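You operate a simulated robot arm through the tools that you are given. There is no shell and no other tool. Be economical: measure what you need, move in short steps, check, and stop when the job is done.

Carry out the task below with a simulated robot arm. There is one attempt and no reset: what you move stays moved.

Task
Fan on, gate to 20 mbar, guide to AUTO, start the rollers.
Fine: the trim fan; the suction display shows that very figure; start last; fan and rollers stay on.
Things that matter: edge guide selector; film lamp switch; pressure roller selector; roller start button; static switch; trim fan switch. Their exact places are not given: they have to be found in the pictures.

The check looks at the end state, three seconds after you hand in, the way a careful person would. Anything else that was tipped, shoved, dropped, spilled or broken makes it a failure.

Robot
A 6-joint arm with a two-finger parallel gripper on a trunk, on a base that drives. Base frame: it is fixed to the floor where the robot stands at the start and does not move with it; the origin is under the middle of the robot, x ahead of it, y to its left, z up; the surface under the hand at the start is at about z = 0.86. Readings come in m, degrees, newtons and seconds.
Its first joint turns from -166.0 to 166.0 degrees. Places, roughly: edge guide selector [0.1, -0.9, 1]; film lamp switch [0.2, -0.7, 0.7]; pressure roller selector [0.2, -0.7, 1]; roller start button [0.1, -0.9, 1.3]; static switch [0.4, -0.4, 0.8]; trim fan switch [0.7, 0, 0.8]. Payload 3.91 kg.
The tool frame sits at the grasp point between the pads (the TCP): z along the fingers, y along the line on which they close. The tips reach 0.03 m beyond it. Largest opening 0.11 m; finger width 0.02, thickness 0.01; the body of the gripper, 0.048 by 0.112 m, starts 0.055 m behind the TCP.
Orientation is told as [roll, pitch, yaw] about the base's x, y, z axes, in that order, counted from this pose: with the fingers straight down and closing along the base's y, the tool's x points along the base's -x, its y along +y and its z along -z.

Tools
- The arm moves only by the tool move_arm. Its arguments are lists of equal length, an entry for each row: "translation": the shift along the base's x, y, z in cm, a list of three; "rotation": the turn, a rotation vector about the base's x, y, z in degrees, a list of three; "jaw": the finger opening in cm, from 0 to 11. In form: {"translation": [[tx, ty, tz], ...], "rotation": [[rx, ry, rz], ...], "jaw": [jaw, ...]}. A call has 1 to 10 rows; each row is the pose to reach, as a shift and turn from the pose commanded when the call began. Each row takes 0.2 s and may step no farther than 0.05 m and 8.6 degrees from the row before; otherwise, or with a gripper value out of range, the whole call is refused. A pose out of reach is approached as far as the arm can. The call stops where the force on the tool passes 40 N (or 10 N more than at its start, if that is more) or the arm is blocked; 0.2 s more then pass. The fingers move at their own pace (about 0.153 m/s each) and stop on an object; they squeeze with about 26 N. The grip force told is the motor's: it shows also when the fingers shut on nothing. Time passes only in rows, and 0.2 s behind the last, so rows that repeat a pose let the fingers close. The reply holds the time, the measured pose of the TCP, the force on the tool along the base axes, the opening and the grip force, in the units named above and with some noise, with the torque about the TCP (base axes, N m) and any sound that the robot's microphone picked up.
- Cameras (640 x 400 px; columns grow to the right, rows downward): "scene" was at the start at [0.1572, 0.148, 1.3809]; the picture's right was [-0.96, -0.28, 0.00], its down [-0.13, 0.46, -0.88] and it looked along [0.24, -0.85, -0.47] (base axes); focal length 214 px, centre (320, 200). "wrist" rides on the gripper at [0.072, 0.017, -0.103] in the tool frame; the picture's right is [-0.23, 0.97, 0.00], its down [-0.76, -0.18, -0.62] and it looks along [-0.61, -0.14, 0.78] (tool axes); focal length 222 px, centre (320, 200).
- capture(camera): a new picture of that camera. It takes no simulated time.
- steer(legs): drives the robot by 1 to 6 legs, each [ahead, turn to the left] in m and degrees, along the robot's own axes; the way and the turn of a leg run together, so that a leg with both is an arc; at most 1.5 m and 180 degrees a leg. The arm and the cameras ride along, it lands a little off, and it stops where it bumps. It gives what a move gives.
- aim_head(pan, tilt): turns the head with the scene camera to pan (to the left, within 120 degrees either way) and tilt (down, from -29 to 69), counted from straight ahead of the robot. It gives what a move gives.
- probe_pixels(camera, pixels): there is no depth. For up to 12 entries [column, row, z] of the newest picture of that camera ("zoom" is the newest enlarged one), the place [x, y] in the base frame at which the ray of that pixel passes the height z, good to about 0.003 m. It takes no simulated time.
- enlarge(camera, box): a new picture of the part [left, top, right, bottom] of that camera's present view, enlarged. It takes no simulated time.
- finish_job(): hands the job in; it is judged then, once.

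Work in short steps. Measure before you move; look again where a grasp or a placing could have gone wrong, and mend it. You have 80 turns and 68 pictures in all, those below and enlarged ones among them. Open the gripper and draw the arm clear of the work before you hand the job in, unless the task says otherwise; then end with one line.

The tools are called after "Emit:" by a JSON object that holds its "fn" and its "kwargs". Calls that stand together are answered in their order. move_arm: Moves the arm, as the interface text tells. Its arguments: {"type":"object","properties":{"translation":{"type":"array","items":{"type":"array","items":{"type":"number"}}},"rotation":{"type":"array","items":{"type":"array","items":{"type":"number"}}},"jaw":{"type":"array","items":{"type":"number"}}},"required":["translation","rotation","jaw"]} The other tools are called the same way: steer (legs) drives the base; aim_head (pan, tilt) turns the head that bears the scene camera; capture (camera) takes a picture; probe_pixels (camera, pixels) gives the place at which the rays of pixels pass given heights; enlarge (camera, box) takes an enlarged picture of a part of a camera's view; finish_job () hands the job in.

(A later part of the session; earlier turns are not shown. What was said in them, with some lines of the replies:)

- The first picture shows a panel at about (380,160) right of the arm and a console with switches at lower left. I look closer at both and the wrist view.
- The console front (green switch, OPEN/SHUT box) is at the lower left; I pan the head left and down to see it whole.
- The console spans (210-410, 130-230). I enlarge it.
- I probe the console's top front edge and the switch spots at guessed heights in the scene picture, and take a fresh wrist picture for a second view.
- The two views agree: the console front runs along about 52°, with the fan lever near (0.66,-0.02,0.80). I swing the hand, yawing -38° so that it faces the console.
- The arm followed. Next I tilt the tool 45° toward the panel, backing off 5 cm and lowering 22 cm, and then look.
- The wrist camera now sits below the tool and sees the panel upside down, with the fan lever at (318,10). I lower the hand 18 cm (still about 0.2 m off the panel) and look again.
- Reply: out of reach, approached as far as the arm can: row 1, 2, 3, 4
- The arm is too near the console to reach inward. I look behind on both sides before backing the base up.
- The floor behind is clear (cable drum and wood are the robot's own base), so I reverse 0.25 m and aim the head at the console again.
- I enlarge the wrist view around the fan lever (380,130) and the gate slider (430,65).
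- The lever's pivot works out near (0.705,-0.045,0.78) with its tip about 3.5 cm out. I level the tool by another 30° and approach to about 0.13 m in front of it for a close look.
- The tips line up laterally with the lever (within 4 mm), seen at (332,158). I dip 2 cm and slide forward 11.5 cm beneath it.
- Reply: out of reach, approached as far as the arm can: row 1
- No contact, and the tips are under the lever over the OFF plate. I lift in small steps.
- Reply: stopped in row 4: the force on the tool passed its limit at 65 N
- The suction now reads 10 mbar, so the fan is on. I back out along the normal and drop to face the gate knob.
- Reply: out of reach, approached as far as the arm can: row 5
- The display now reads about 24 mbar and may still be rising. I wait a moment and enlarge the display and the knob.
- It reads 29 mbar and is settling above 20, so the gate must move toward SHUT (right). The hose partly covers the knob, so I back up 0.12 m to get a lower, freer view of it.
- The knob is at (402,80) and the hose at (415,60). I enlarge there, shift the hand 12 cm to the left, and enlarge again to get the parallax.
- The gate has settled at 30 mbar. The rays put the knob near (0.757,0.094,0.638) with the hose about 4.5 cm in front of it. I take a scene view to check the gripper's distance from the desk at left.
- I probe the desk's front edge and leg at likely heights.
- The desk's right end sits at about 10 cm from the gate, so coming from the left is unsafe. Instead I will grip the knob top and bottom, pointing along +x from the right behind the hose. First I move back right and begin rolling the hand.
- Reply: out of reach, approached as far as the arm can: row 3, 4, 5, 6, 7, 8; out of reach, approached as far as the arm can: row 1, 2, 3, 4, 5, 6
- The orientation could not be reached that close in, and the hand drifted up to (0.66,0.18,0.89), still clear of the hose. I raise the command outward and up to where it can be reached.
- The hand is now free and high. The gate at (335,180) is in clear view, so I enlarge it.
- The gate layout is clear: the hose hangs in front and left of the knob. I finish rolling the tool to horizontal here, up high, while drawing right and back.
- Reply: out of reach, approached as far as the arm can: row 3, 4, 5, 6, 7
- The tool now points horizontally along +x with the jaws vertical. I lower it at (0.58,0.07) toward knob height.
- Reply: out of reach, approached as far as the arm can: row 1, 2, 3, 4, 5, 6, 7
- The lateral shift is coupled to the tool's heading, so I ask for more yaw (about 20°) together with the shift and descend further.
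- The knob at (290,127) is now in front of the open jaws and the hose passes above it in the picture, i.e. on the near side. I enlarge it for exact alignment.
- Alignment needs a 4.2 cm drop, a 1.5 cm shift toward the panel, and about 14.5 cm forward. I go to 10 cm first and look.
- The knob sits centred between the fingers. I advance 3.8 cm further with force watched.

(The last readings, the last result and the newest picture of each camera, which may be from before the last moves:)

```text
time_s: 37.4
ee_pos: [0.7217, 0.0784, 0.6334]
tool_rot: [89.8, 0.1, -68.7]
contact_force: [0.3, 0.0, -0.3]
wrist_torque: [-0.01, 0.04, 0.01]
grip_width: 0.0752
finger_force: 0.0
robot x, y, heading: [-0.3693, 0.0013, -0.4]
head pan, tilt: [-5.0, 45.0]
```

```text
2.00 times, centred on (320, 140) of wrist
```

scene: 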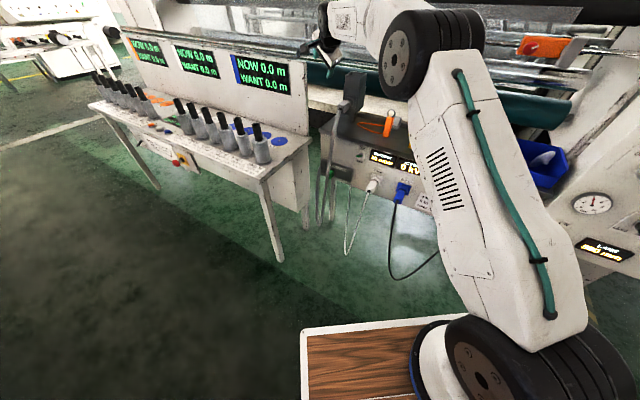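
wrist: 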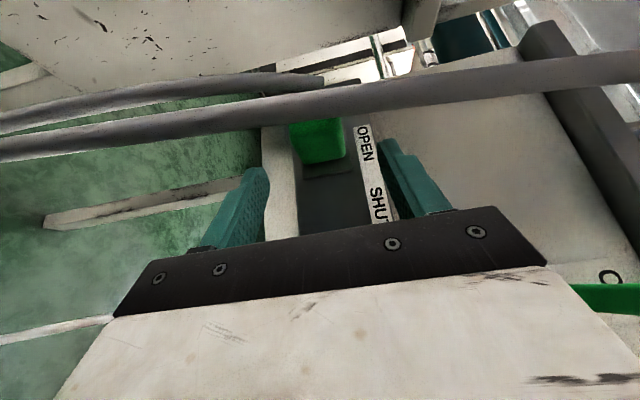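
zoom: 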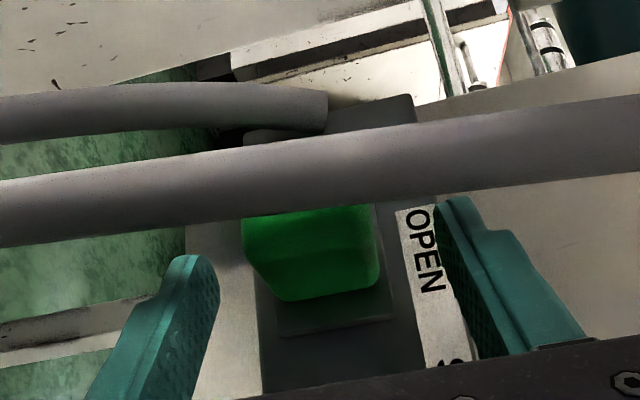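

The tips just reach the knob's near corner, and the knob centre lies 4 mm low of the jaw centre. I advance 1.6 cm, lower 4 mm, then close gently.

Emit:
{"fn": "move_arm", "kwargs": {"translation": [[0.75, 0.3, -0.4], [1.5, 0.58, -0.4], [1.5, 0.58, -0.4], [1.5, 0.58, -0.4], [1.5, 0.58, -0.4]], "rotation": [[0, 0, 0], [0, 0, 0], [0, 0, 0], [0, 0, 0], [0, 0, 0]], "jaw": [7.5, 7.5, 6, 5, 4]}}

Emit:
{"fn": "enlarge", "kwargs": {"camera": "wrist", "box": [160, 40, 480, 240]}}

Emit:
{"fn": "enlarge", "kwargs": {"camera": "scene", "box": [300, 100, 440, 220]}}

```text
time_s: 38.6
ee_pos: [0.737, 0.0837, 0.631]
tool_rot: [89.9, 0.0, -68.6]
contact_force: [1.8, 0.8, 4.6]
wrist_torque: [0.06, -0.06, 0.0]
grip_width: 0.0421
finger_force: 2.0
robot x, y, heading: [-0.3686, -0.002, -0.2]
head pan, tilt: [-5.0, 45.0]
```

```text
2.00 times, centred on (320, 140) of wrist
```

zoom: 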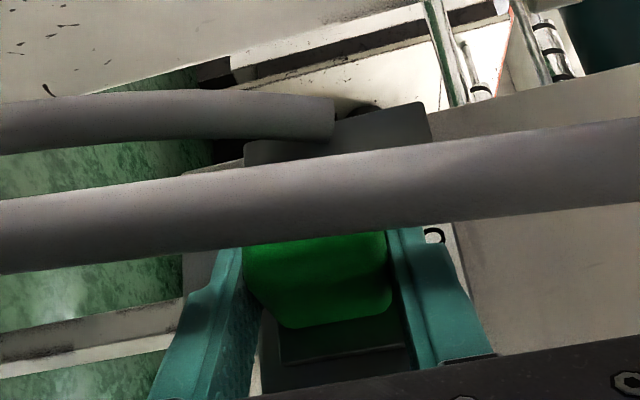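

```text
3.33 times, centred on (370, 160) of scene
```

zoom: 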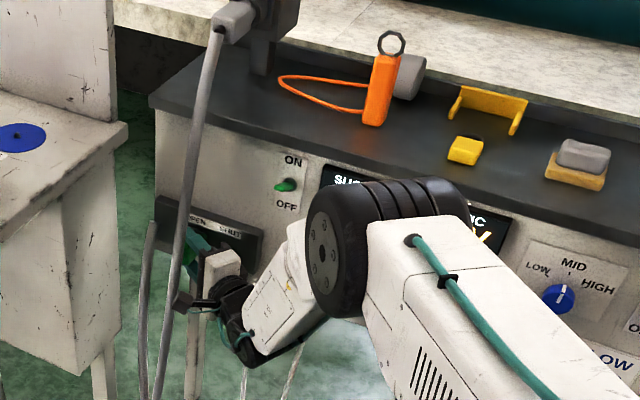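

The knob is gripped at 4.2 cm. I tighten and slide it 1.5 cm toward SHUT (-u direction), then check where the display can be seen.

Emit:
{"fn": "move_arm", "kwargs": {"translation": [[0, 0, 0], [-0.31, -0.39, 0], [-0.62, -0.79, 0], [-0.92, -1.18, 0], [-0.92, -1.18, 0]], "rotation": [[0, 0, 0], [0, 0, 0], [0, 0, 0], [0, 0, 0], [0, 0, 0]], "jaw": [3.3, 3.3, 3.3, 3.3, 3.3]}}

Emit:
{"fn": "aim_head", "kwargs": {"pan": 40, "tilt": 30}}

Emit:
{"fn": "capture", "kwargs": {"camera": "scene"}}

```text
time_s: 39.8
ee_pos: [0.728, 0.0724, 0.6329]
tool_rot: [90.1, 0.0, -68.6]
contact_force: [7.6, -3.5, 17.5]
wrist_torque: [0.27, -0.07, 1.29]
grip_width: 0.0398
finger_force: 45.4
robot x, y, heading: [-0.3676, 0.0021, -0.4]
head pan, tilt: [-5.0, 45.0]
```

```text
time_s: 40.9
ee_pos: [0.7278, 0.0728, 0.6324]
tool_rot: [90.1, 0.0, -68.7]
contact_force: [11.5, -5.9, 24.0]
wrist_torque: [0.16, -0.61, 0.89]
grip_width: 0.0398
finger_force: 45.0
robot x, y, heading: [-0.369, -0.001, -0.1]
head pan, tilt: [40.0, 30.0]
```

```text
24 pictures are left
```

scene: 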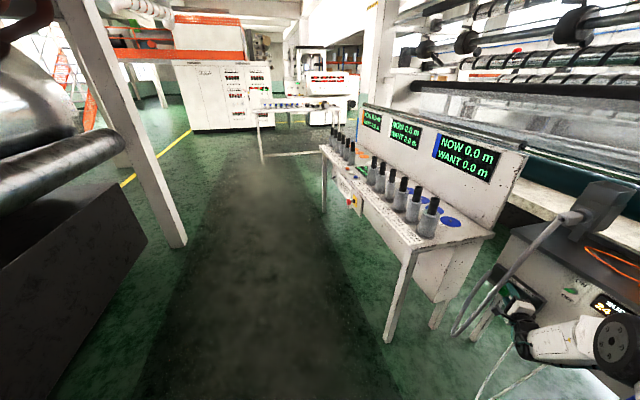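

The display's left digits show at (605,305). I enlarge them.

Emit:
{"fn": "enlarge", "kwargs": {"camera": "scene", "box": [560, 270, 640, 340]}}

```text
5.71 times, centred on (600, 305) of scene
```

zoom: 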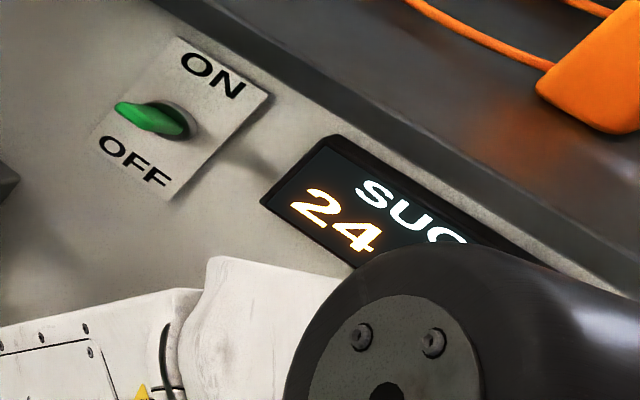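

It reads 24 and may still be settling. I relieve the vertical force slightly and wait.

Emit:
{"fn": "move_arm", "kwargs": {"translation": [[0, 0, 0.2], [0, 0, 0.2], [0, 0, 0.2], [0, 0, 0.2], [0, 0, 0.2], [0, 0, 0.2], [0, 0, 0.2], [0, 0, 0.2], [0, 0, 0.2], [0, 0, 0.2]], "rotation": [[0, 0, 0], [0, 0, 0], [0, 0, 0], [0, 0, 0], [0, 0, 0], [0, 0, 0], [0, 0, 0], [0, 0, 0], [0, 0, 0], [0, 0, 0]], "jaw": [3.3, 3.3, 3.3, 3.3, 3.3, 3.3, 3.3, 3.3, 3.3, 3.3]}}

Emit:
{"fn": "enlarge", "kwargs": {"camera": "scene", "box": [560, 270, 640, 340]}}

```text
time_s: 43.1
ee_pos: [0.7286, 0.071, 0.6324]
tool_rot: [89.8, 0.0, -68.8]
contact_force: [13.3, -11.1, 9.8]
wrist_torque: [0.57, -0.99, -1.37]
grip_width: 0.0401
finger_force: 43.9
robot x, y, heading: [-0.3728, -0.0005, 0.0]
head pan, tilt: [40.0, 30.0]
```

```text
5.71 times, centred on (600, 305) of scene
```

zoom: 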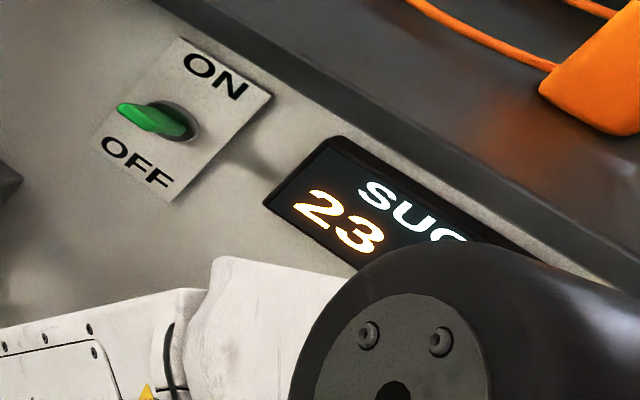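

It settled at 23, so 1.5 cm gave about 7 mbar. I slide another 0.62 cm and wait.

Emit:
{"fn": "move_arm", "kwargs": {"translation": [[-0.19, -0.24, 0], [-0.38, -0.49, 0], [-0.38, -0.49, 0], [-0.38, -0.49, 0], [-0.38, -0.49, 0], [-0.38, -0.49, 0], [-0.38, -0.49, 0], [-0.38, -0.49, 0], [-0.38, -0.49, 0], [-0.38, -0.49, 0]], "rotation": [[0, 0, 0], [0, 0, 0], [0, 0, 0], [0, 0, 0], [0, 0, 0], [0, 0, 0], [0, 0, 0], [0, 0, 0], [0, 0, 0], [0, 0, 0]], "jaw": [3.3, 3.3, 3.3, 3.3, 3.3, 3.3, 3.3, 3.3, 3.3, 3.3]}}

Emit:
{"fn": "move_arm", "kwargs": {"translation": [[0, 0, 0], [0, 0, 0], [0, 0, 0], [0, 0, 0], [0, 0, 0], [0, 0, 0]], "rotation": [[0, 0, 0], [0, 0, 0], [0, 0, 0], [0, 0, 0], [0, 0, 0], [0, 0, 0]], "jaw": [3.3, 3.3, 3.3, 3.3, 3.3, 3.3]}}

Emit:
{"fn": "enlarge", "kwargs": {"camera": "scene", "box": [560, 270, 640, 340]}}

```text
time_s: 45.3
ee_pos: [0.7235, 0.0675, 0.6328]
tool_rot: [89.7, 0.0, -68.6]
contact_force: [14.8, -12.7, 4.2]
wrist_torque: [0.34, -1.01, -0.26]
grip_width: 0.0401
finger_force: 45.1
robot x, y, heading: [-0.3727, 0.0012, -0.3]
head pan, tilt: [40.0, 30.0]
```

```text
time_s: 46.7
ee_pos: [0.7242, 0.0669, 0.6316]
tool_rot: [89.8, 0.0, -68.6]
contact_force: [14.2, -10.1, 4.3]
wrist_torque: [0.38, -1.0, -0.45]
grip_width: 0.0398
finger_force: 45.0
robot x, y, heading: [-0.3705, 0.007, 0.0]
head pan, tilt: [40.0, 30.0]
```

```text
5.71 times, centred on (600, 305) of scene
```

zoom: 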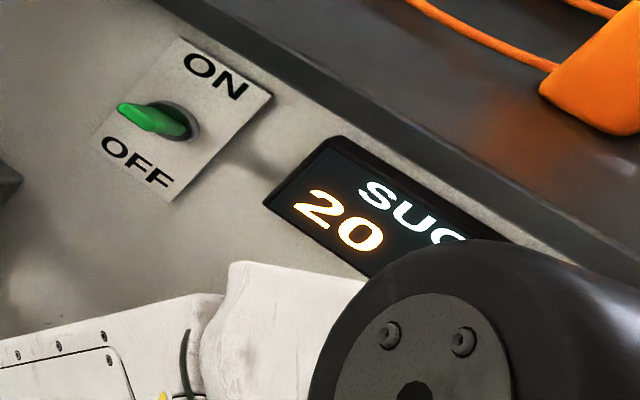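

It reads 20. I open the jaws in place, back straight out along the tool axis, and look again.

Emit:
{"fn": "move_arm", "kwargs": {"translation": [[0, 0, 0], [0, 0, 0], [0, 0, 0], [-2.8, -1.1, 0], [-6.5, -2.55, 0], [-10.2, -4, 0], [-13.9, -5.4, 0]], "rotation": [[0, 0, 0], [0, 0, 0], [0, 0, 0], [0, 0, 0], [0, 0, 0], [0, 0, 0], [0, 0, 0]], "jaw": [5.5, 7.5, 7.5, 7.5, 7.5, 7.5, 7.5]}}

Emit:
{"fn": "capture", "kwargs": {"camera": "wrist"}}

Emit:
{"fn": "enlarge", "kwargs": {"camera": "scene", "box": [560, 270, 640, 340]}}

```text
time_s: 48.3
ee_pos: [0.5848, 0.0147, 0.6316]
tool_rot: [89.9, 0.0, -68.7]
contact_force: [0.0, 0.7, 0.5]
wrist_torque: [0.0, -0.01, -0.05]
grip_width: 0.0751
finger_force: 0.0
robot x, y, heading: [-0.3692, -0.0002, -0.3]
head pan, tilt: [40.0, 30.0]
```

```text
20 pictures are left
```

wrist: 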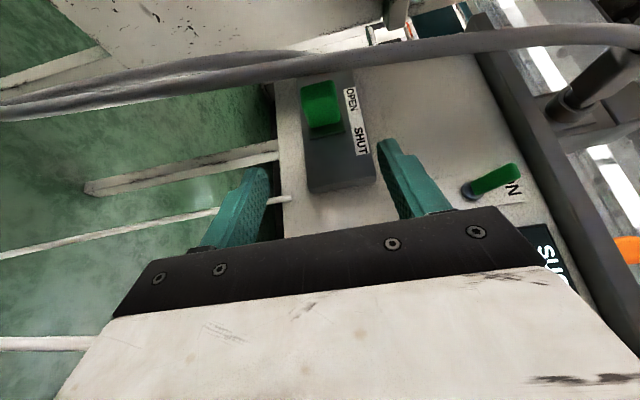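

```text
5.71 times, centred on (600, 305) of scene
```

zoom: 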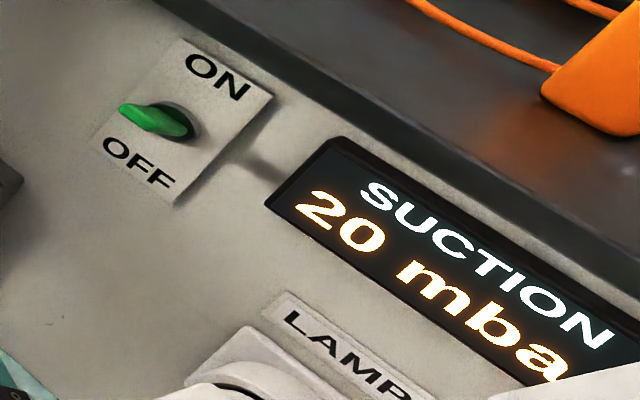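

It holds at 20 mbar with the lever on. Next I raise the arm clear and turn the head to the control panel.

Emit:
{"fn": "move_arm", "kwargs": {"translation": [[-1, 0, 4.5], [-2, 0, 9], [-3, 0, 14], [-3, 0, 19], [-3, 0, 24], [-3, 0, 29], [-3, 0, 34], [-3, 0, 39], [-3, 0, 44], [-3, 0, 49]], "rotation": [[0, 0, 0], [0, 0, 0], [0, 0, 0], [0, 0, 0], [0, 0, 0], [0, 0, 0], [0, 0, 0], [0, 0, 0], [0, 0, 0], [0, 0, 0]], "jaw": [7.5, 6, 4, 2, 0, 0, 0, 0, 0, 0]}}

Emit:
{"fn": "aim_head", "kwargs": {"pan": -68, "tilt": 15}}

Emit:
{"fn": "capture", "kwargs": {"camera": "scene"}}

```text
refused: row 3 steps farther than a row can; nothing moved
```

```text
time_s: 50.2
ee_pos: [0.5858, 0.0144, 0.6321]
tool_rot: [89.7, 0.0, -68.6]
contact_force: [-0.1, 0.4, -0.1]
wrist_torque: [0.01, 0.0, -0.02]
grip_width: 0.0751
finger_force: 0.1
robot x, y, heading: [-0.3693, 0.0006, -0.2]
head pan, tilt: [-68.0, 15.0]
```

```text
18 pictures are left
```

scene: 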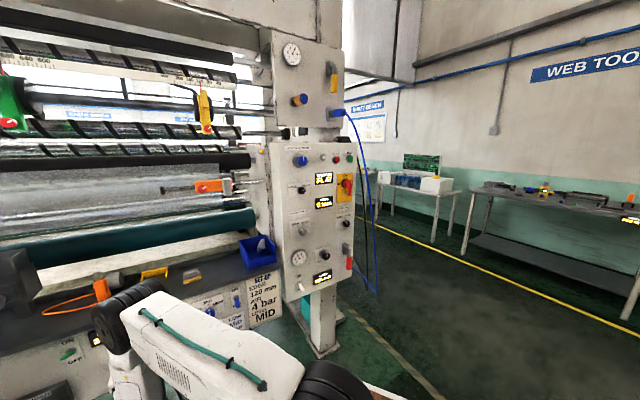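

The step was a bit too long; I will redo it. The panel at (270-355,140-300) is fully visible, so I enlarge it and raise the arm in smaller steps.

Emit:
{"fn": "enlarge", "kwargs": {"camera": "scene", "box": [262, 135, 372, 305]}}

Emit:
{"fn": "probe_pixels", "kwargs": {"camera": "scene", "pixels": [[350, 159, 1.3], [348, 224, 1.0], [302, 191, 1.15], [303, 229, 1.0], [300, 286, 0.75], [322, 277, 0.75]]}}

Emit:
{"fn": "move_arm", "kwargs": {"translation": [[-1, 0, 4.5], [-2, 0, 9], [-3, 0, 13.5], [-3, 0, 18], [-3, 0, 22.5], [-3, 0, 27], [-3, 0, 31.5], [-3, 0, 36], [-3, 0, 40.5], [-3, 0, 45]], "rotation": [[0, 0, 0], [0, 0, 0], [0, 0, 0], [0, 0, 0], [0, 0, 0], [0, 0, 0], [0, 0, 0], [0, 0, 0], [0, 0, 0], [0, 0, 0]], "jaw": [7.5, 6, 4, 2, 0, 0, 0, 0, 0, 0]}}

```text
2.35 times, centred on (317, 220) of scene
```

zoom: 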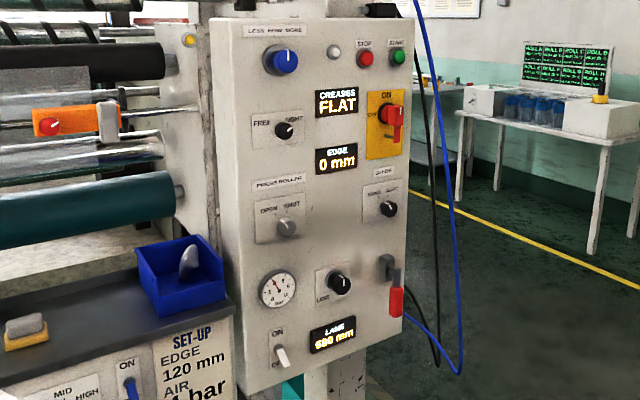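

```text
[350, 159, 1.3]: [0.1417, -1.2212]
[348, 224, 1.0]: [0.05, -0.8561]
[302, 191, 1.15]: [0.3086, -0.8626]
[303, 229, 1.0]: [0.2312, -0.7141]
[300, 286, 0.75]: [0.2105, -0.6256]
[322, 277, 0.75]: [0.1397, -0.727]
```

```text
time_s: 52.4
ee_pos: [0.5526, 0.0133, 1.0823]
tool_rot: [89.7, 0.1, -68.6]
contact_force: [0.3, 0.3, -0.3]
wrist_torque: [0.0, -0.02, 0.02]
grip_width: 0.0003
finger_force: 25.8
robot x, y, heading: [-0.369, 0.0002, 0.0]
head pan, tilt: [-68.0, 15.0]
```

Triangulating from the two views, the guide knob is near (0.06,-0.90,0.99), START near (0.06,-0.90,1.33), and the panel is parallel to the console at d≈0.60. I swing the hand over, turning the tool to face the panel.

Emit:
{"fn": "move_arm", "kwargs": {"translation": [[-3, -3.6, 1.2], [-6, -7.2, 2.4], [-9, -10.8, 3.6], [-12, -14.4, 4.8], [-15, -18, 6], [-18, -21.6, 7.2], [-21, -25.2, 8.4], [-24, -28.8, 9.6], [-27, -32.4, 10.8], [-30, -36, 12]], "rotation": [[-7.1, 1.04, -3.56], [-14.2, 2.08, -7.12], [-21.3, 3.1, -10.7], [-28.4, 4.2, -14.2], [-35.5, 5.2, -17.8], [-42.6, 6.2, -21.4], [-49.7, 7.3, -24.9], [-56.8, 8.3, -28.5], [-63.9, 9.3, -32], [-71, 10.4, -35.6]], "jaw": [0, 0, 0, 0, 0, 0, 0, 0, 0, 0]}}

```text
time_s: 54.6
ee_pos: [0.254, -0.3479, 1.202]
tool_rot: [65.4, -68.5, -92.9]
contact_force: [0.9, -1.1, 0.3]
wrist_torque: [-0.03, 0.0, -0.03]
grip_width: 0.0
finger_force: 25.7
robot x, y, heading: [-0.3675, 0.0003, -0.0]
head pan, tilt: [-68.0, 15.0]
```

The arm followed exactly. I finish the turn and move on to the standoff in front of the guide knob.

Emit:
{"fn": "move_arm", "kwargs": {"translation": [[-3, -3.4, -1.6], [-6, -6.8, -3.2], [-9, -10.2, -4.8], [-12, -13.6, -6.4], [-15, -17, -8], [-18, -20.4, -9.6], [-21, -23.8, -11.2], [-24, -27.2, -12.8], [-27, -30.6, -14.4], [-30, -34, -16]], "rotation": [[-2.15, 0.31, -1.08], [-4.3, 0.62, -2.16], [-6.45, 0.93, -3.24], [-8.6, 1.24, -4.3], [-10.7, 1.55, -5.4], [-12.9, 1.86, -6.5], [-15, 2.2, -7.6], [-17.2, 2.5, -8.6], [-19.3, 2.8, -9.7], [-21.5, 3.1, -10.8]], "jaw": [0, 0, 0, 0, 0, 0, 0, 0, 0, 0]}}

Emit:
{"fn": "move_arm", "kwargs": {"translation": [[-2.2, -2.5, -1.3], [-4.4, -5, -2.6], [-6.6, -7.5, -4]], "rotation": [[0, 0, 0], [0, 0, 0], [0, 0, 0]], "jaw": [3, 5, 6]}}

Emit:
{"fn": "capture", "kwargs": {"camera": "wrist"}}

```text
time_s: 56.8
ee_pos: [-0.045, -0.6868, 1.0422]
tool_rot: [-155.2, -89.9, 116.9]
contact_force: [-0.2, 0.7, 0.1]
wrist_torque: [-0.02, 0.04, 0.0]
grip_width: 0.0
finger_force: 26.2
robot x, y, heading: [-0.369, -0.0011, -0.0]
head pan, tilt: [-68.0, 15.0]
```

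```text
time_s: 57.6
ee_pos: [-0.1113, -0.7631, 1.0037]
tool_rot: [-155.2, -89.9, 117.0]
contact_force: [0.6, 0.2, 0.8]
wrist_torque: [0.04, 0.01, 0.01]
grip_width: 0.06
finger_force: 0.0
robot x, y, heading: [-0.3704, -0.0036, -0.1]
head pan, tilt: [-68.0, 15.0]
```

```text
16 pictures are left
```

wrist: 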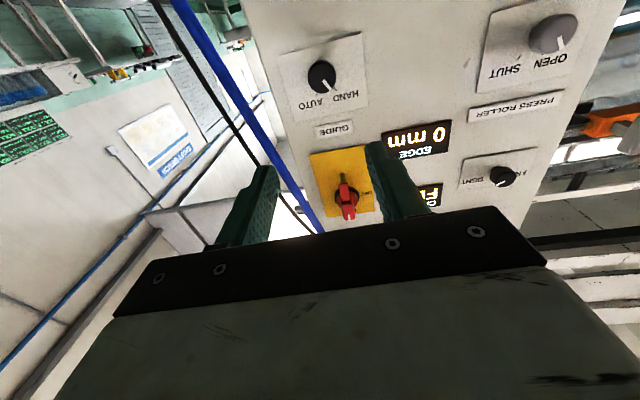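

The guide knob at (321,76) points to HAND (physical upper left); AUTO is to the right. It lies 1.9 cm below and 0.7 cm left of the tool axis, so I align and advance 13 cm.

Emit:
{"fn": "move_arm", "kwargs": {"translation": [[0.43, 0.55, -1.9], [3.8, -2.1, -1.9], [7.2, -4.75, -1.9], [10.65, -7.45, -1.9]], "rotation": [[0, 0, 0], [0, 0, 0], [0, 0, 0], [0, 0, 0]], "jaw": [6, 6, 6, 6]}}

Emit:
{"fn": "capture", "kwargs": {"camera": "wrist"}}

```text
time_s: 58.6
ee_pos: [-0.005, -0.8378, 0.9823]
tool_rot: [-157.0, -89.9, 118.5]
contact_force: [-0.8, -0.1, -0.4]
wrist_torque: [-0.02, 0.04, -0.01]
grip_width: 0.0601
finger_force: 0.0
robot x, y, heading: [-0.3748, 0.0022, -0.3]
head pan, tilt: [-68.0, 15.0]
```

```text
15 pictures are left
```

wrist: 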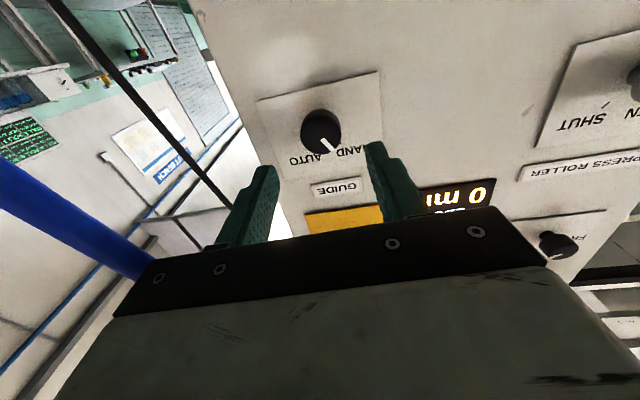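

The knob front is about 8.9 cm ahead and centred. The blue cable hangs just right of the gripper body, so I back off 5 cm and roll the hand 45° clockwise, so that it can lean left-down away from the cable.

Emit:
{"fn": "move_arm", "kwargs": {"translation": [[-1.3, 1.0, 0], [-2.6, 2, 0], [-3.9, 3.1, 0], [-3.9, 3.1, 0.2], [-3.9, 3.1, 0.2], [-3.9, 3.1, 0.2]], "rotation": [[5.9, -4.6, 0], [11.8, -9.2, 0], [17.7, -13.9, 0], [23.7, -18.5, 0], [29.6, -23.1, 0], [35.5, -27.7, 0]], "jaw": [6, 6, 6, 6, 6, 6]}}

Emit:
{"fn": "move_arm", "kwargs": {"translation": [[0, 0, 0], [0, 0, 0], [0, 0, 0]], "rotation": [[-3.2, -4.1, -5.2], [-6.4, -8.2, -10.4], [-9.6, -12.25, -15.55]], "jaw": [6, 6, 6]}}

Emit:
{"fn": "capture", "kwargs": {"camera": "wrist"}}

```text
time_s: 60.0
ee_pos: [-0.0439, -0.8056, 0.9848]
tool_rot: [89.6, -44.9, -128.1]
contact_force: [0.4, -0.2, 0.4]
wrist_torque: [-0.01, -0.02, 0.01]
grip_width: 0.0597
finger_force: 0.2
robot x, y, heading: [-0.3731, 0.0017, -0.0]
head pan, tilt: [-68.0, 15.0]
```

```text
time_s: 60.8
ee_pos: [-0.0443, -0.8049, 0.9836]
tool_rot: [110.4, -40.9, -158.1]
contact_force: [0.6, -0.3, -0.1]
wrist_torque: [0.0, 0.02, 0.03]
grip_width: 0.0599
finger_force: 0.1
robot x, y, heading: [-0.3702, 0.0022, -0.1]
head pan, tilt: [-68.0, 15.0]
```

```text
14 pictures are left
```

wrist: 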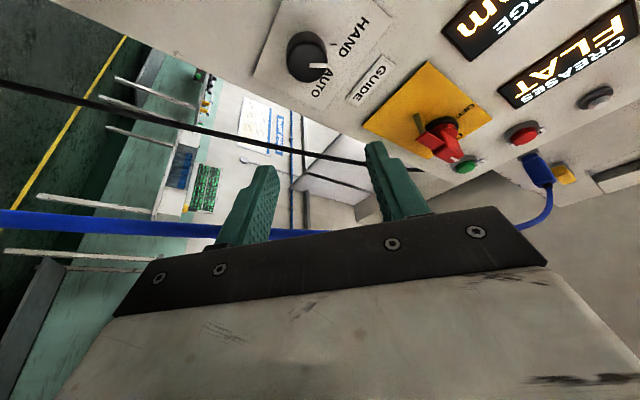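

The hand now leans left-down, and the cable is to the right of the fingers. I advance about 12 cm along the panel normal onto the knob, with slow final steps.

Emit:
{"fn": "move_arm", "kwargs": {"translation": [[3.2, -2.3, -0.45], [6.3, -4.6, -0.45], [8.2, -6, -0.45], [9.1, -6.7, -0.45], [9.9, -7.25, -0.45]], "rotation": [[0, 0, 0], [0, 0, 0], [0, 0, 0], [0, 0, 0], [0, 0, 0]], "jaw": [5, 5, 5, 5, 5]}}

Emit:
{"fn": "capture", "kwargs": {"camera": "wrist"}}

```text
time_s: 62.0
ee_pos: [0.0556, -0.8777, 0.9813]
tool_rot: [110.4, -41.1, -157.9]
contact_force: [0.5, 0.3, 0.0]
wrist_torque: [0.01, 0.01, -0.01]
grip_width: 0.0501
finger_force: 0.1
robot x, y, heading: [-0.3724, 0.0025, -0.3]
head pan, tilt: [-68.0, 15.0]
```

```text
13 pictures are left
```

wrist: 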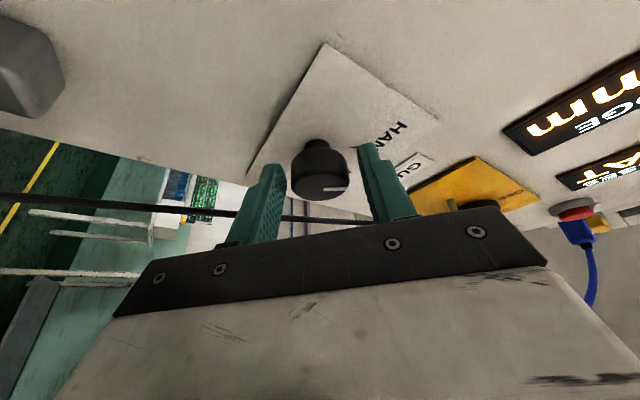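

The knob is centred between the fingers at (320,170). I close on it.

Emit:
{"fn": "move_arm", "kwargs": {"translation": [[0, 0, 0], [0, 0, 0], [0, 0, 0], [0, 0, 0]], "rotation": [[0, 0, 0], [0, 0, 0], [0, 0, 0], [0, 0, 0]], "jaw": [3.5, 2.4, 1.8, 1.8]}}

```text
time_s: 63.0
ee_pos: [0.0545, -0.8791, 0.9799]
tool_rot: [110.2, -40.9, -157.7]
contact_force: [1.7, -6.3, -3.5]
wrist_torque: [-0.28, -0.5, 0.55]
grip_width: 0.0361
finger_force: 44.8
robot x, y, heading: [-0.3708, -0.0032, -0.3]
head pan, tilt: [-68.0, 15.0]
```

The grip is firm at 3.6 cm. I turn clockwise about the panel normal in 8° steps, following the small orbit.

Emit:
{"fn": "move_arm", "kwargs": {"translation": [[0.04, 0.06, 0.09], [0.09, 0.11, 0.18], [0.12, 0.15, 0.29], [0.14, 0.17, 0.4], [0.15, 0.19, 0.51], [0.15, 0.19, 0.62], [0.14, 0.17, 0.74]], "rotation": [[6.3, -4.93, 0], [12.6, -9.86, 0], [18.9, -14.8, 0], [25.2, -19.7, 0], [31.5, -24.6, 0], [37.8, -29.6, 0], [44.1, -34.5, 0]], "jaw": [1.8, 1.8, 1.8, 1.8, 1.8, 1.8, 1.8]}}

Emit:
{"fn": "capture", "kwargs": {"camera": "wrist"}}

```text
time_s: 64.6
ee_pos: [0.0575, -0.8757, 0.9861]
tool_rot: [85.3, 10.4, -150.6]
contact_force: [-5.8, -1.5, -14.8]
wrist_torque: [0.51, 0.53, -0.11]
grip_width: 0.0358
finger_force: 44.7
robot x, y, heading: [-0.3696, -0.0042, -0.0]
head pan, tilt: [-68.0, 15.0]
```

```text
12 pictures are left
```

wrist: 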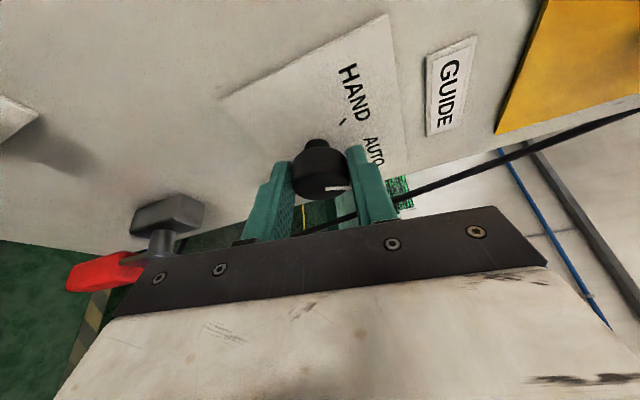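

The knob has turned with the hand (pointer mark still at (337,188) in the hand's view). I continue by small steps toward AUTO, watching the force for an end stop.

Emit:
{"fn": "move_arm", "kwargs": {"translation": [[-0.02, -0.03, 0.11], [-0.05, -0.06, 0.2], [-0.08, -0.1, 0.31]], "rotation": [[6.3, -4.93, 0], [11, -8.6, 0], [15.8, -12.3, 0]], "jaw": [1.8, 1.8, 1.8]}}

Emit:
{"fn": "enlarge", "kwargs": {"camera": "wrist", "box": [240, 60, 440, 220]}}

```text
time_s: 65.4
ee_pos: [0.0564, -0.8777, 0.9892]
tool_rot: [76.8, 28.5, -153.4]
contact_force: [-2.0, 4.0, -20.1]
wrist_torque: [-0.07, 1.25, 0.56]
grip_width: 0.0352
finger_force: 44.8
robot x, y, heading: [-0.3711, -0.002, -0.3]
head pan, tilt: [-68.0, 15.0]
```

```text
2.50 times, centred on (340, 140) of wrist
```

zoom: 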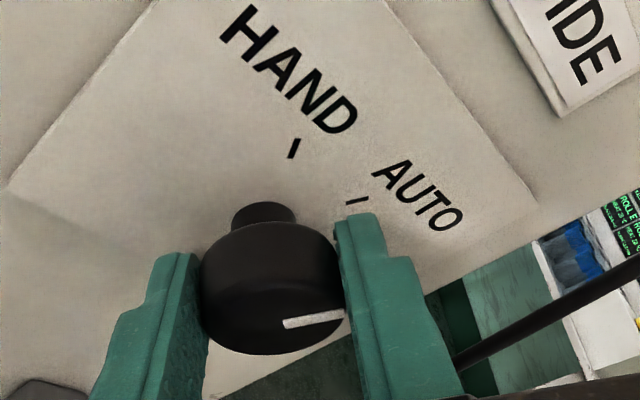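

The pointer now lies along the AUTO tick's direction. I open the jaws and back off along the panel normal, keeping the lean.

Emit:
{"fn": "move_arm", "kwargs": {"translation": [[0, 0, 0], [0, 0, 0], [-1.6, 1.2, 0], [-3.9, 3.1, 0], [-7, 5.5, 0], [-10, 7.9, 0]], "rotation": [[0, 0, 0], [0, 0, 0], [0, 0, 0], [0, 0, 0], [0, 0, 0], [0, 0, 0]], "jaw": [4, 5, 5, 5, 5, 5]}}

Emit:
{"fn": "enlarge", "kwargs": {"camera": "wrist", "box": [200, 0, 520, 200]}}

```text
time_s: 66.8
ee_pos: [-0.044, -0.7986, 0.9906]
tool_rot: [76.9, 28.6, -153.4]
contact_force: [0.2, 1.1, -0.4]
wrist_torque: [-0.02, 0.0, -0.02]
grip_width: 0.0501
finger_force: 0.0
robot x, y, heading: [-0.3708, 0.0022, -0.2]
head pan, tilt: [-68.0, 15.0]
```

```text
2.00 times, centred on (360, 100) of wrist
```

zoom: 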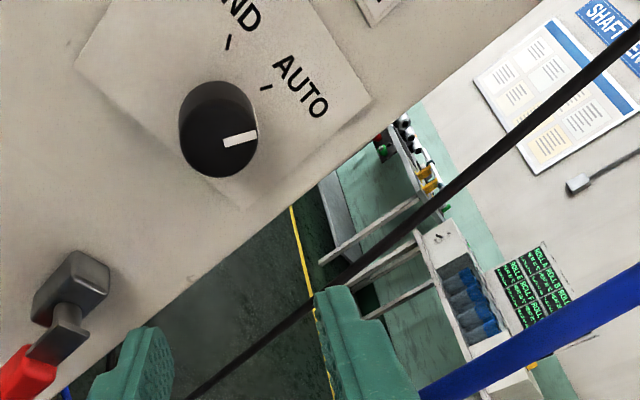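

Seen obliquely, the pointer may be a little past the AUTO tick. I check it from the scene camera.

Emit:
{"fn": "enlarge", "kwargs": {"camera": "scene", "box": [310, 190, 380, 250]}}

```text
6.67 times, centred on (345, 220) of scene
```

zoom: 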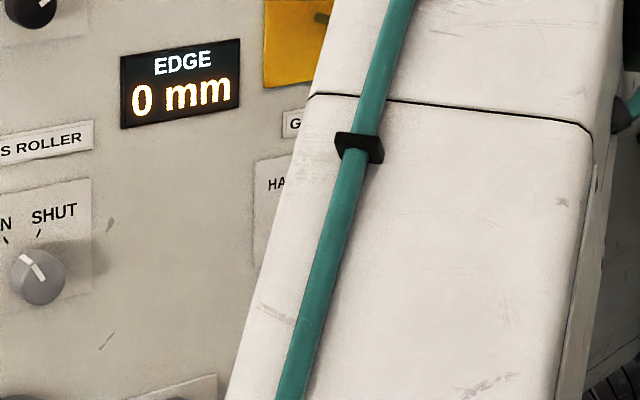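

The arm blocks that view. I close the fingers and rise to START height, keeping left of the cable, then look with both cameras.

Emit:
{"fn": "move_arm", "kwargs": {"translation": [[1, 1.5, 4], [1.8, 2.4, 8.5], [1.8, 2.4, 13], [1.8, 2.4, 17.5], [1.8, 2.4, 22], [1.8, 2.4, 26.5], [1.8, 2.4, 31], [1.8, 2.4, 33]], "rotation": [[0, 0, 0], [0, 0, 0], [0, 0, 0], [0, 0, 0], [0, 0, 0], [0, 0, 0], [0, 0, 0], [0, 0, 0]], "jaw": [4, 3, 2, 1, 0, 0, 0, 0]}}

Emit:
{"fn": "capture", "kwargs": {"camera": "wrist"}}

Emit:
{"fn": "enlarge", "kwargs": {"camera": "scene", "box": [285, 130, 385, 250]}}

```text
time_s: 68.6
ee_pos: [-0.0272, -0.7754, 1.3205]
tool_rot: [76.8, 28.5, -153.4]
contact_force: [-0.1, 0.8, 0.1]
wrist_torque: [-0.03, -0.02, 0.01]
grip_width: 0.0
finger_force: 25.4
robot x, y, heading: [-0.3678, 0.0058, -0.2]
head pan, tilt: [-68.0, 15.0]
```

```text
8 pictures are left
```

wrist: 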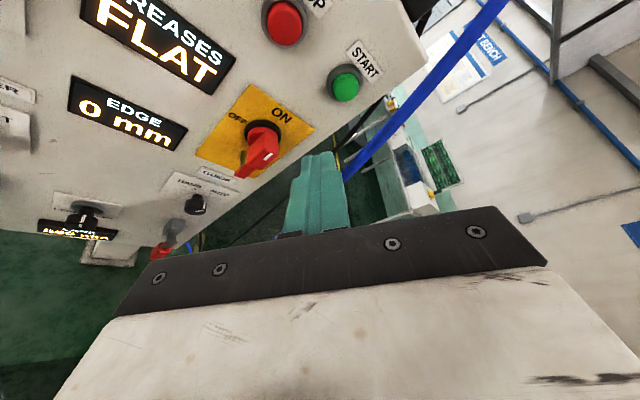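

```text
3.33 times, centred on (335, 190) of scene
```

zoom: 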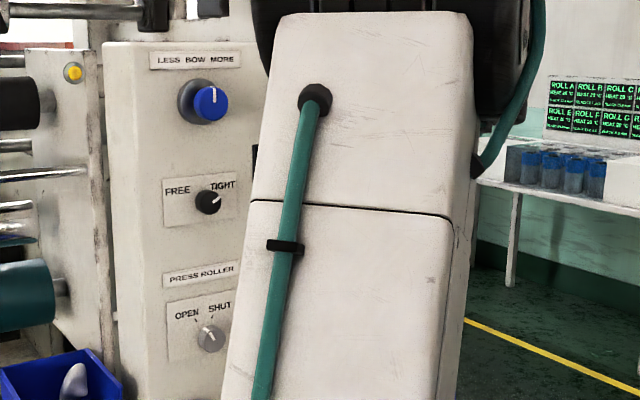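

START is at (345,83), which gives s=-0.676, z=1.328 and agrees with the earlier estimate. Before pressing, I check the guide pointer, seen at (197,205).

Emit:
{"fn": "enlarge", "kwargs": {"camera": "wrist", "box": [160, 165, 240, 220]}}

```text
7.27 times, centred on (200, 192) of wrist
```

zoom: 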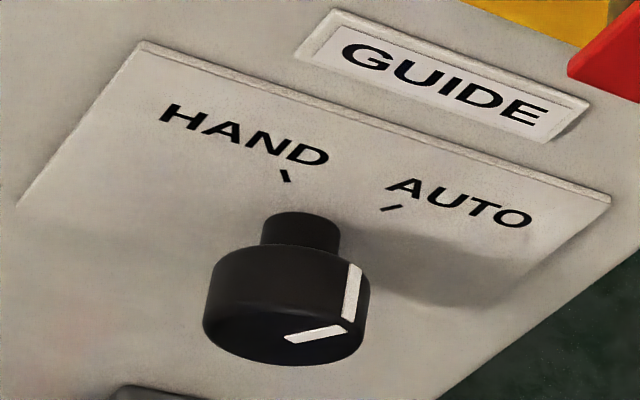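

The pointer matches the AUTO tick within a few degrees. Next I lift 3.6 cm and advance along the tool axis toward START with the fingers closed.

Emit:
{"fn": "move_arm", "kwargs": {"translation": [[0.1, 0.2, 3.6], [2.2, -3.1, 2.85], [4.4, -6.4, 2.05], [5.2, -7.65, 1.75]], "rotation": [[0, 0, 0], [0, 0, 0], [0, 0, 0], [0, 0, 0]], "jaw": [0, 0, 0, 0]}}

Emit:
{"fn": "capture", "kwargs": {"camera": "wrist"}}

```text
time_s: 69.6
ee_pos: [0.0259, -0.8519, 1.3395]
tool_rot: [76.9, 28.4, -153.4]
contact_force: [-0.5, -0.3, 0.2]
wrist_torque: [0.03, -0.03, 0.0]
grip_width: 0.0
finger_force: 26.0
robot x, y, heading: [-0.3715, 0.0036, -0.1]
head pan, tilt: [-68.0, 15.0]
```

```text
5 pictures are left
```

wrist: 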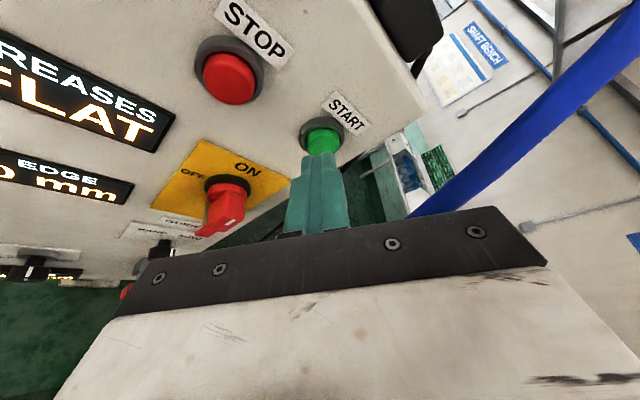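

START is straight ahead of the tips with about 3.5 cm to go. I push slowly.

Emit:
{"fn": "move_arm", "kwargs": {"translation": [[0.8, -1.24, -0.29], [1.44, -2.22, -0.52], [1.76, -2.72, -0.64], [2.0, -3.1, -0.73], [2.2, -3.4, -0.8], [2.4, -3.7, -0.87]], "rotation": [[0, 0, 0], [0, 0, 0], [0, 0, 0], [0, 0, 0], [0, 0, 0], [0, 0, 0]], "jaw": [0, 0, 0, 0, 0, 0]}}

```text
time_s: 71.0
ee_pos: [0.0499, -0.8879, 1.3304]
tool_rot: [77.0, 28.4, -153.3]
contact_force: [-3.8, 8.5, 1.2]
wrist_torque: [-0.05, 0.06, 0.13]
grip_width: 0.0
finger_force: 26.3
robot x, y, heading: [-0.3684, 0.0001, -0.4]
head pan, tilt: [-68.0, 15.0]
heard: click
```

There was a click and 9 N of contact. I back out along the tool axis and then look.

Emit:
{"fn": "move_arm", "kwargs": {"translation": [[-1.6, 2.5, 0.6], [-3.7, 5.7, 1.3], [-5.8, 9, 2.1], [-7.9, 12.3, 2.9]], "rotation": [[0, 0, 0], [0, 0, 0], [0, 0, 0], [0, 0, 0]], "jaw": [0, 0, 0, 0]}}

Emit:
{"fn": "capture", "kwargs": {"camera": "wrist"}}

```text
time_s: 72.0
ee_pos: [-0.029, -0.765, 1.3569]
tool_rot: [76.8, 28.6, -153.5]
contact_force: [0.6, -0.8, -0.6]
wrist_torque: [-0.03, -0.03, -0.03]
grip_width: 0.0
finger_force: 26.5
robot x, y, heading: [-0.369, 0.0006, -0.2]
head pan, tilt: [-68.0, 15.0]
```

```text
4 pictures are left
```

wrist: 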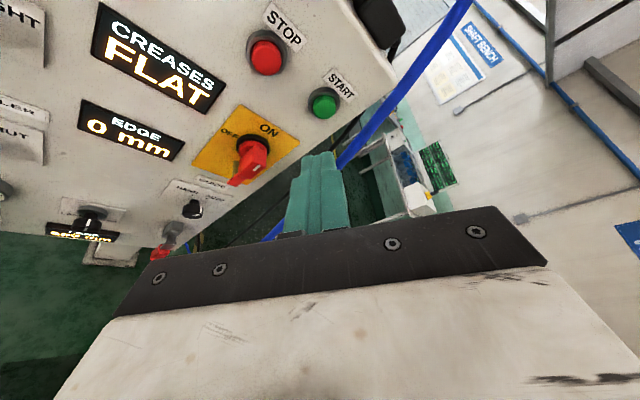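

Next I draw the arm back and to the left, so the scene camera sees the panel and the console.

Emit:
{"fn": "move_arm", "kwargs": {"translation": [[-3, 3.5, 0], [-5, 7.5, 0], [-4, 12, 0], [-2, 16.3, 0], [1, 20, 0], [4, 23.7, 0], [7.2, 27.2, 0], [10.4, 30.7, 0], [13.6, 34.2, 0], [16.8, 37.7, 0]], "rotation": [[0, 0, 0], [0, 0, 0], [0, 0, 0], [0, 0, 0], [0, 0, 0], [0, 0, 0], [0, 0, 0], [0, 0, 0], [0, 0, 0], [0, 0, 0]], "jaw": [0, 1, 2, 3, 4, 4, 4, 4, 4, 4]}}

Emit:
{"fn": "aim_head", "kwargs": {"pan": -58, "tilt": 20}}

Emit:
{"fn": "capture", "kwargs": {"camera": "scene"}}

```text
time_s: 74.4
ee_pos: [0.1472, -0.429, 1.3008]
tool_rot: [66.0, 34.7, -159.5]
contact_force: [-0.2, 0.2, 0.1]
wrist_torque: [0.01, -0.01, 0.04]
grip_width: 0.0399
finger_force: 0.0
out of reach, approached as far as the arm can: row 10
robot x, y, heading: [-0.3677, 0.002, -0.2]
head pan, tilt: [-68.0, 15.0]
stopped in row 10: the arm was blocked; the commanded pose is now the measured one
```

```text
time_s: 75.1
ee_pos: [0.1472, -0.4287, 1.3011]
tool_rot: [66.0, 34.8, -159.6]
contact_force: [0.3, 0.6, -0.2]
wrist_torque: [0.01, 0.02, 0.04]
grip_width: 0.0399
finger_force: 0.0
robot x, y, heading: [-0.3704, 0.0003, -0.3]
head pan, tilt: [-58.0, 20.0]
```

```text
3 pictures are left
```

scene: 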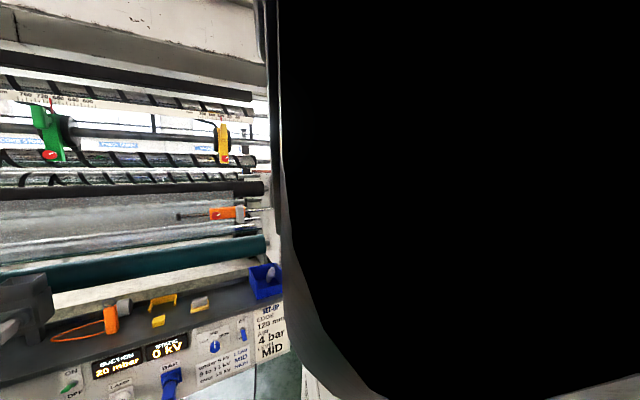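

The suction still reads 20 mbar, but the arm's link fills the view next to the head. I move the hand outward and left, turning it along, to free the view.

Emit:
{"fn": "move_arm", "kwargs": {"translation": [[3, -2, -1], [6, -1, -2], [9, 2, -3], [12, 5, -4], [15, 8.5, -5], [18, 12, -5], [21, 15.5, -5], [24, 19, -5], [25, 23, -5], [26, 27, -5]], "rotation": [[0, 0, 0], [0, 0, 4], [0, 0, 8], [0, 0, 12], [0, 0, 16], [0, 0, 20], [0, 0, 24], [0, 0, 28], [0, 0, 32], [0, 0, 36]], "jaw": [4, 4, 4, 4, 4, 4, 4, 4, 4, 4]}}

Emit:
{"fn": "aim_head", "kwargs": {"pan": -70, "tilt": 15}}

Emit:
{"fn": "capture", "kwargs": {"camera": "scene"}}

```text
time_s: 77.3
ee_pos: [0.3946, -0.1845, 1.2806]
tool_rot: [64.8, 34.8, -122.7]
contact_force: [-0.2, 0.0, -0.2]
wrist_torque: [0.02, -0.02, 0.01]
grip_width: 0.0402
finger_force: 0.1
out of reach, approached as far as the arm can: row 3, 4, 5, 6, 7, 8, 9, 10
robot x, y, heading: [-0.363, 0.0016, 0.1]
head pan, tilt: [-58.0, 20.0]
```

```text
time_s: 78.0
ee_pos: [0.3945, -0.1856, 1.2813]
tool_rot: [65.1, 35.0, -122.9]
contact_force: [0.3, -0.4, 0.3]
wrist_torque: [0.0, -0.03, 0.01]
grip_width: 0.0401
finger_force: 0.1
robot x, y, heading: [-0.3681, 0.0003, -0.1]
head pan, tilt: [-70.0, 15.0]
```

```text
2 pictures are left
```

scene: 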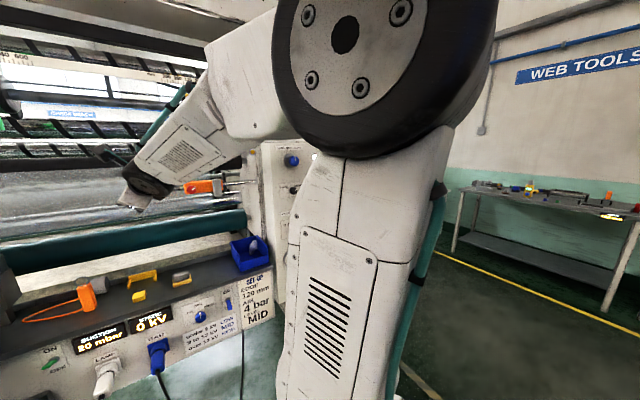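

The elbow hides the panel. A lower, farther-out pose earlier left it visible, so I go to about (0.55,0.05,1.0).

Emit:
{"fn": "move_arm", "kwargs": {"translation": [[1.6, 2.4, -3], [3.2, 4.8, -6], [4.8, 7.2, -9], [6.4, 9.6, -12], [8, 12, -15], [9.6, 14.4, -18], [11.2, 16.8, -21], [12.8, 19.2, -24], [14.4, 21.6, -27], [15.5, 23.5, -29]], "rotation": [[0, 0, 3], [0, 0, 6], [0, 0, 9], [0, 0, 12], [0, 0, 15], [0, 0, 18], [0, 0, 21], [0, 0, 24], [0, 0, 27], [0, 0, 30]], "jaw": [4, 4, 4, 4, 4, 4, 4, 4, 4, 4]}}

Emit:
{"fn": "aim_head", "kwargs": {"pan": -68, "tilt": 15}}

Emit:
{"fn": "enlarge", "kwargs": {"camera": "scene", "box": [180, 130, 380, 310]}}

```text
time_s: 80.2
ee_pos: [0.5511, 0.0491, 0.9924]
tool_rot: [66.6, 34.8, -93.0]
contact_force: [-0.4, 0.2, 0.6]
wrist_torque: [-0.01, -0.01, 0.04]
grip_width: 0.0397
finger_force: 0.2
out of reach, approached as far as the arm can: row 1
robot x, y, heading: [-0.3723, -0.0021, -0.0]
head pan, tilt: [-70.0, 15.0]
```

```text
time_s: 80.8
ee_pos: [0.5509, 0.0486, 0.9931]
tool_rot: [66.5, 34.8, -93.1]
contact_force: [-0.5, -0.3, 0.4]
wrist_torque: [0.02, 0.0, 0.01]
grip_width: 0.0399
finger_force: 0.0
robot x, y, heading: [-0.3676, -0.0014, -0.1]
head pan, tilt: [-68.0, 15.0]
```

```text
2.22 times, centred on (280, 220) of scene
```

zoom: 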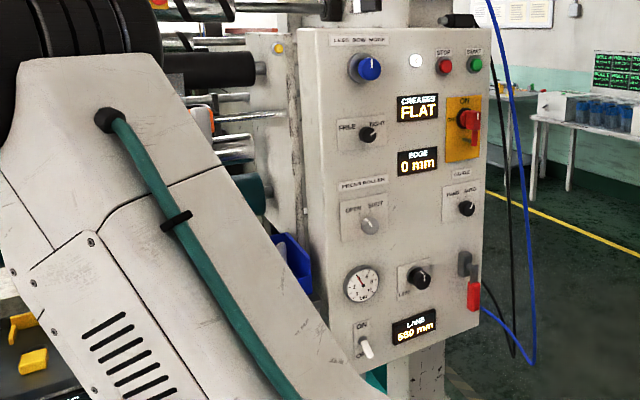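

The lamp beside STOP at (416,60) is now lit, so the rollers run. I use the last picture on the guide pointer.

Emit:
{"fn": "enlarge", "kwargs": {"camera": "scene", "box": [326, 206, 366, 236]}}

```text
13.33 times, centred on (346, 221) of scene
```

zoom: 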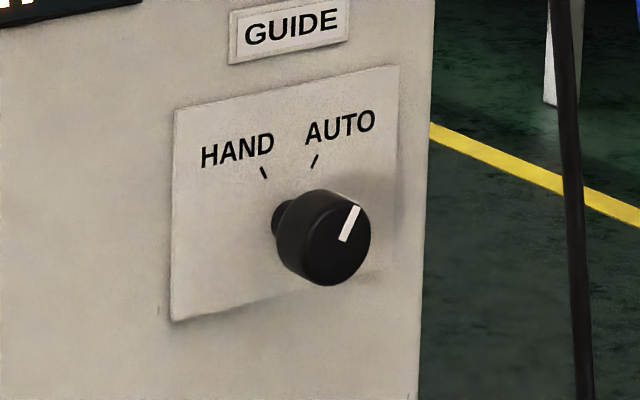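

The guide pointer is parallel to the AUTO tick, the roller lamp is lit, suction reads 20 mbar with the fan on, and the arm is clear of the work. I open the gripper a little more and hand in.

Emit:
{"fn": "move_arm", "kwargs": {"translation": [[0, 0, 0]], "rotation": [[0, 0, 0]], "jaw": [6]}}

Emit:
{"fn": "finish_job", "kwargs": {}}

```text
time_s: 81.2
ee_pos: [0.5508, 0.0489, 0.9918]
tool_rot: [66.4, 34.9, -93.1]
contact_force: [-0.3, 0.2, 0.7]
wrist_torque: [0.0, -0.02, -0.06]
grip_width: 0.06
finger_force: 0.1
robot x, y, heading: [-0.3713, 0.0022, -0.3]
head pan, tilt: [-68.0, 15.0]
```

```text
The job is handed in.
```

The job is handed in: the trim fan is on, the suction display reads 20 mbar, the edge guide is at AUTO, and START was pressed last; the roller lamp is lit and nothing else was switched.
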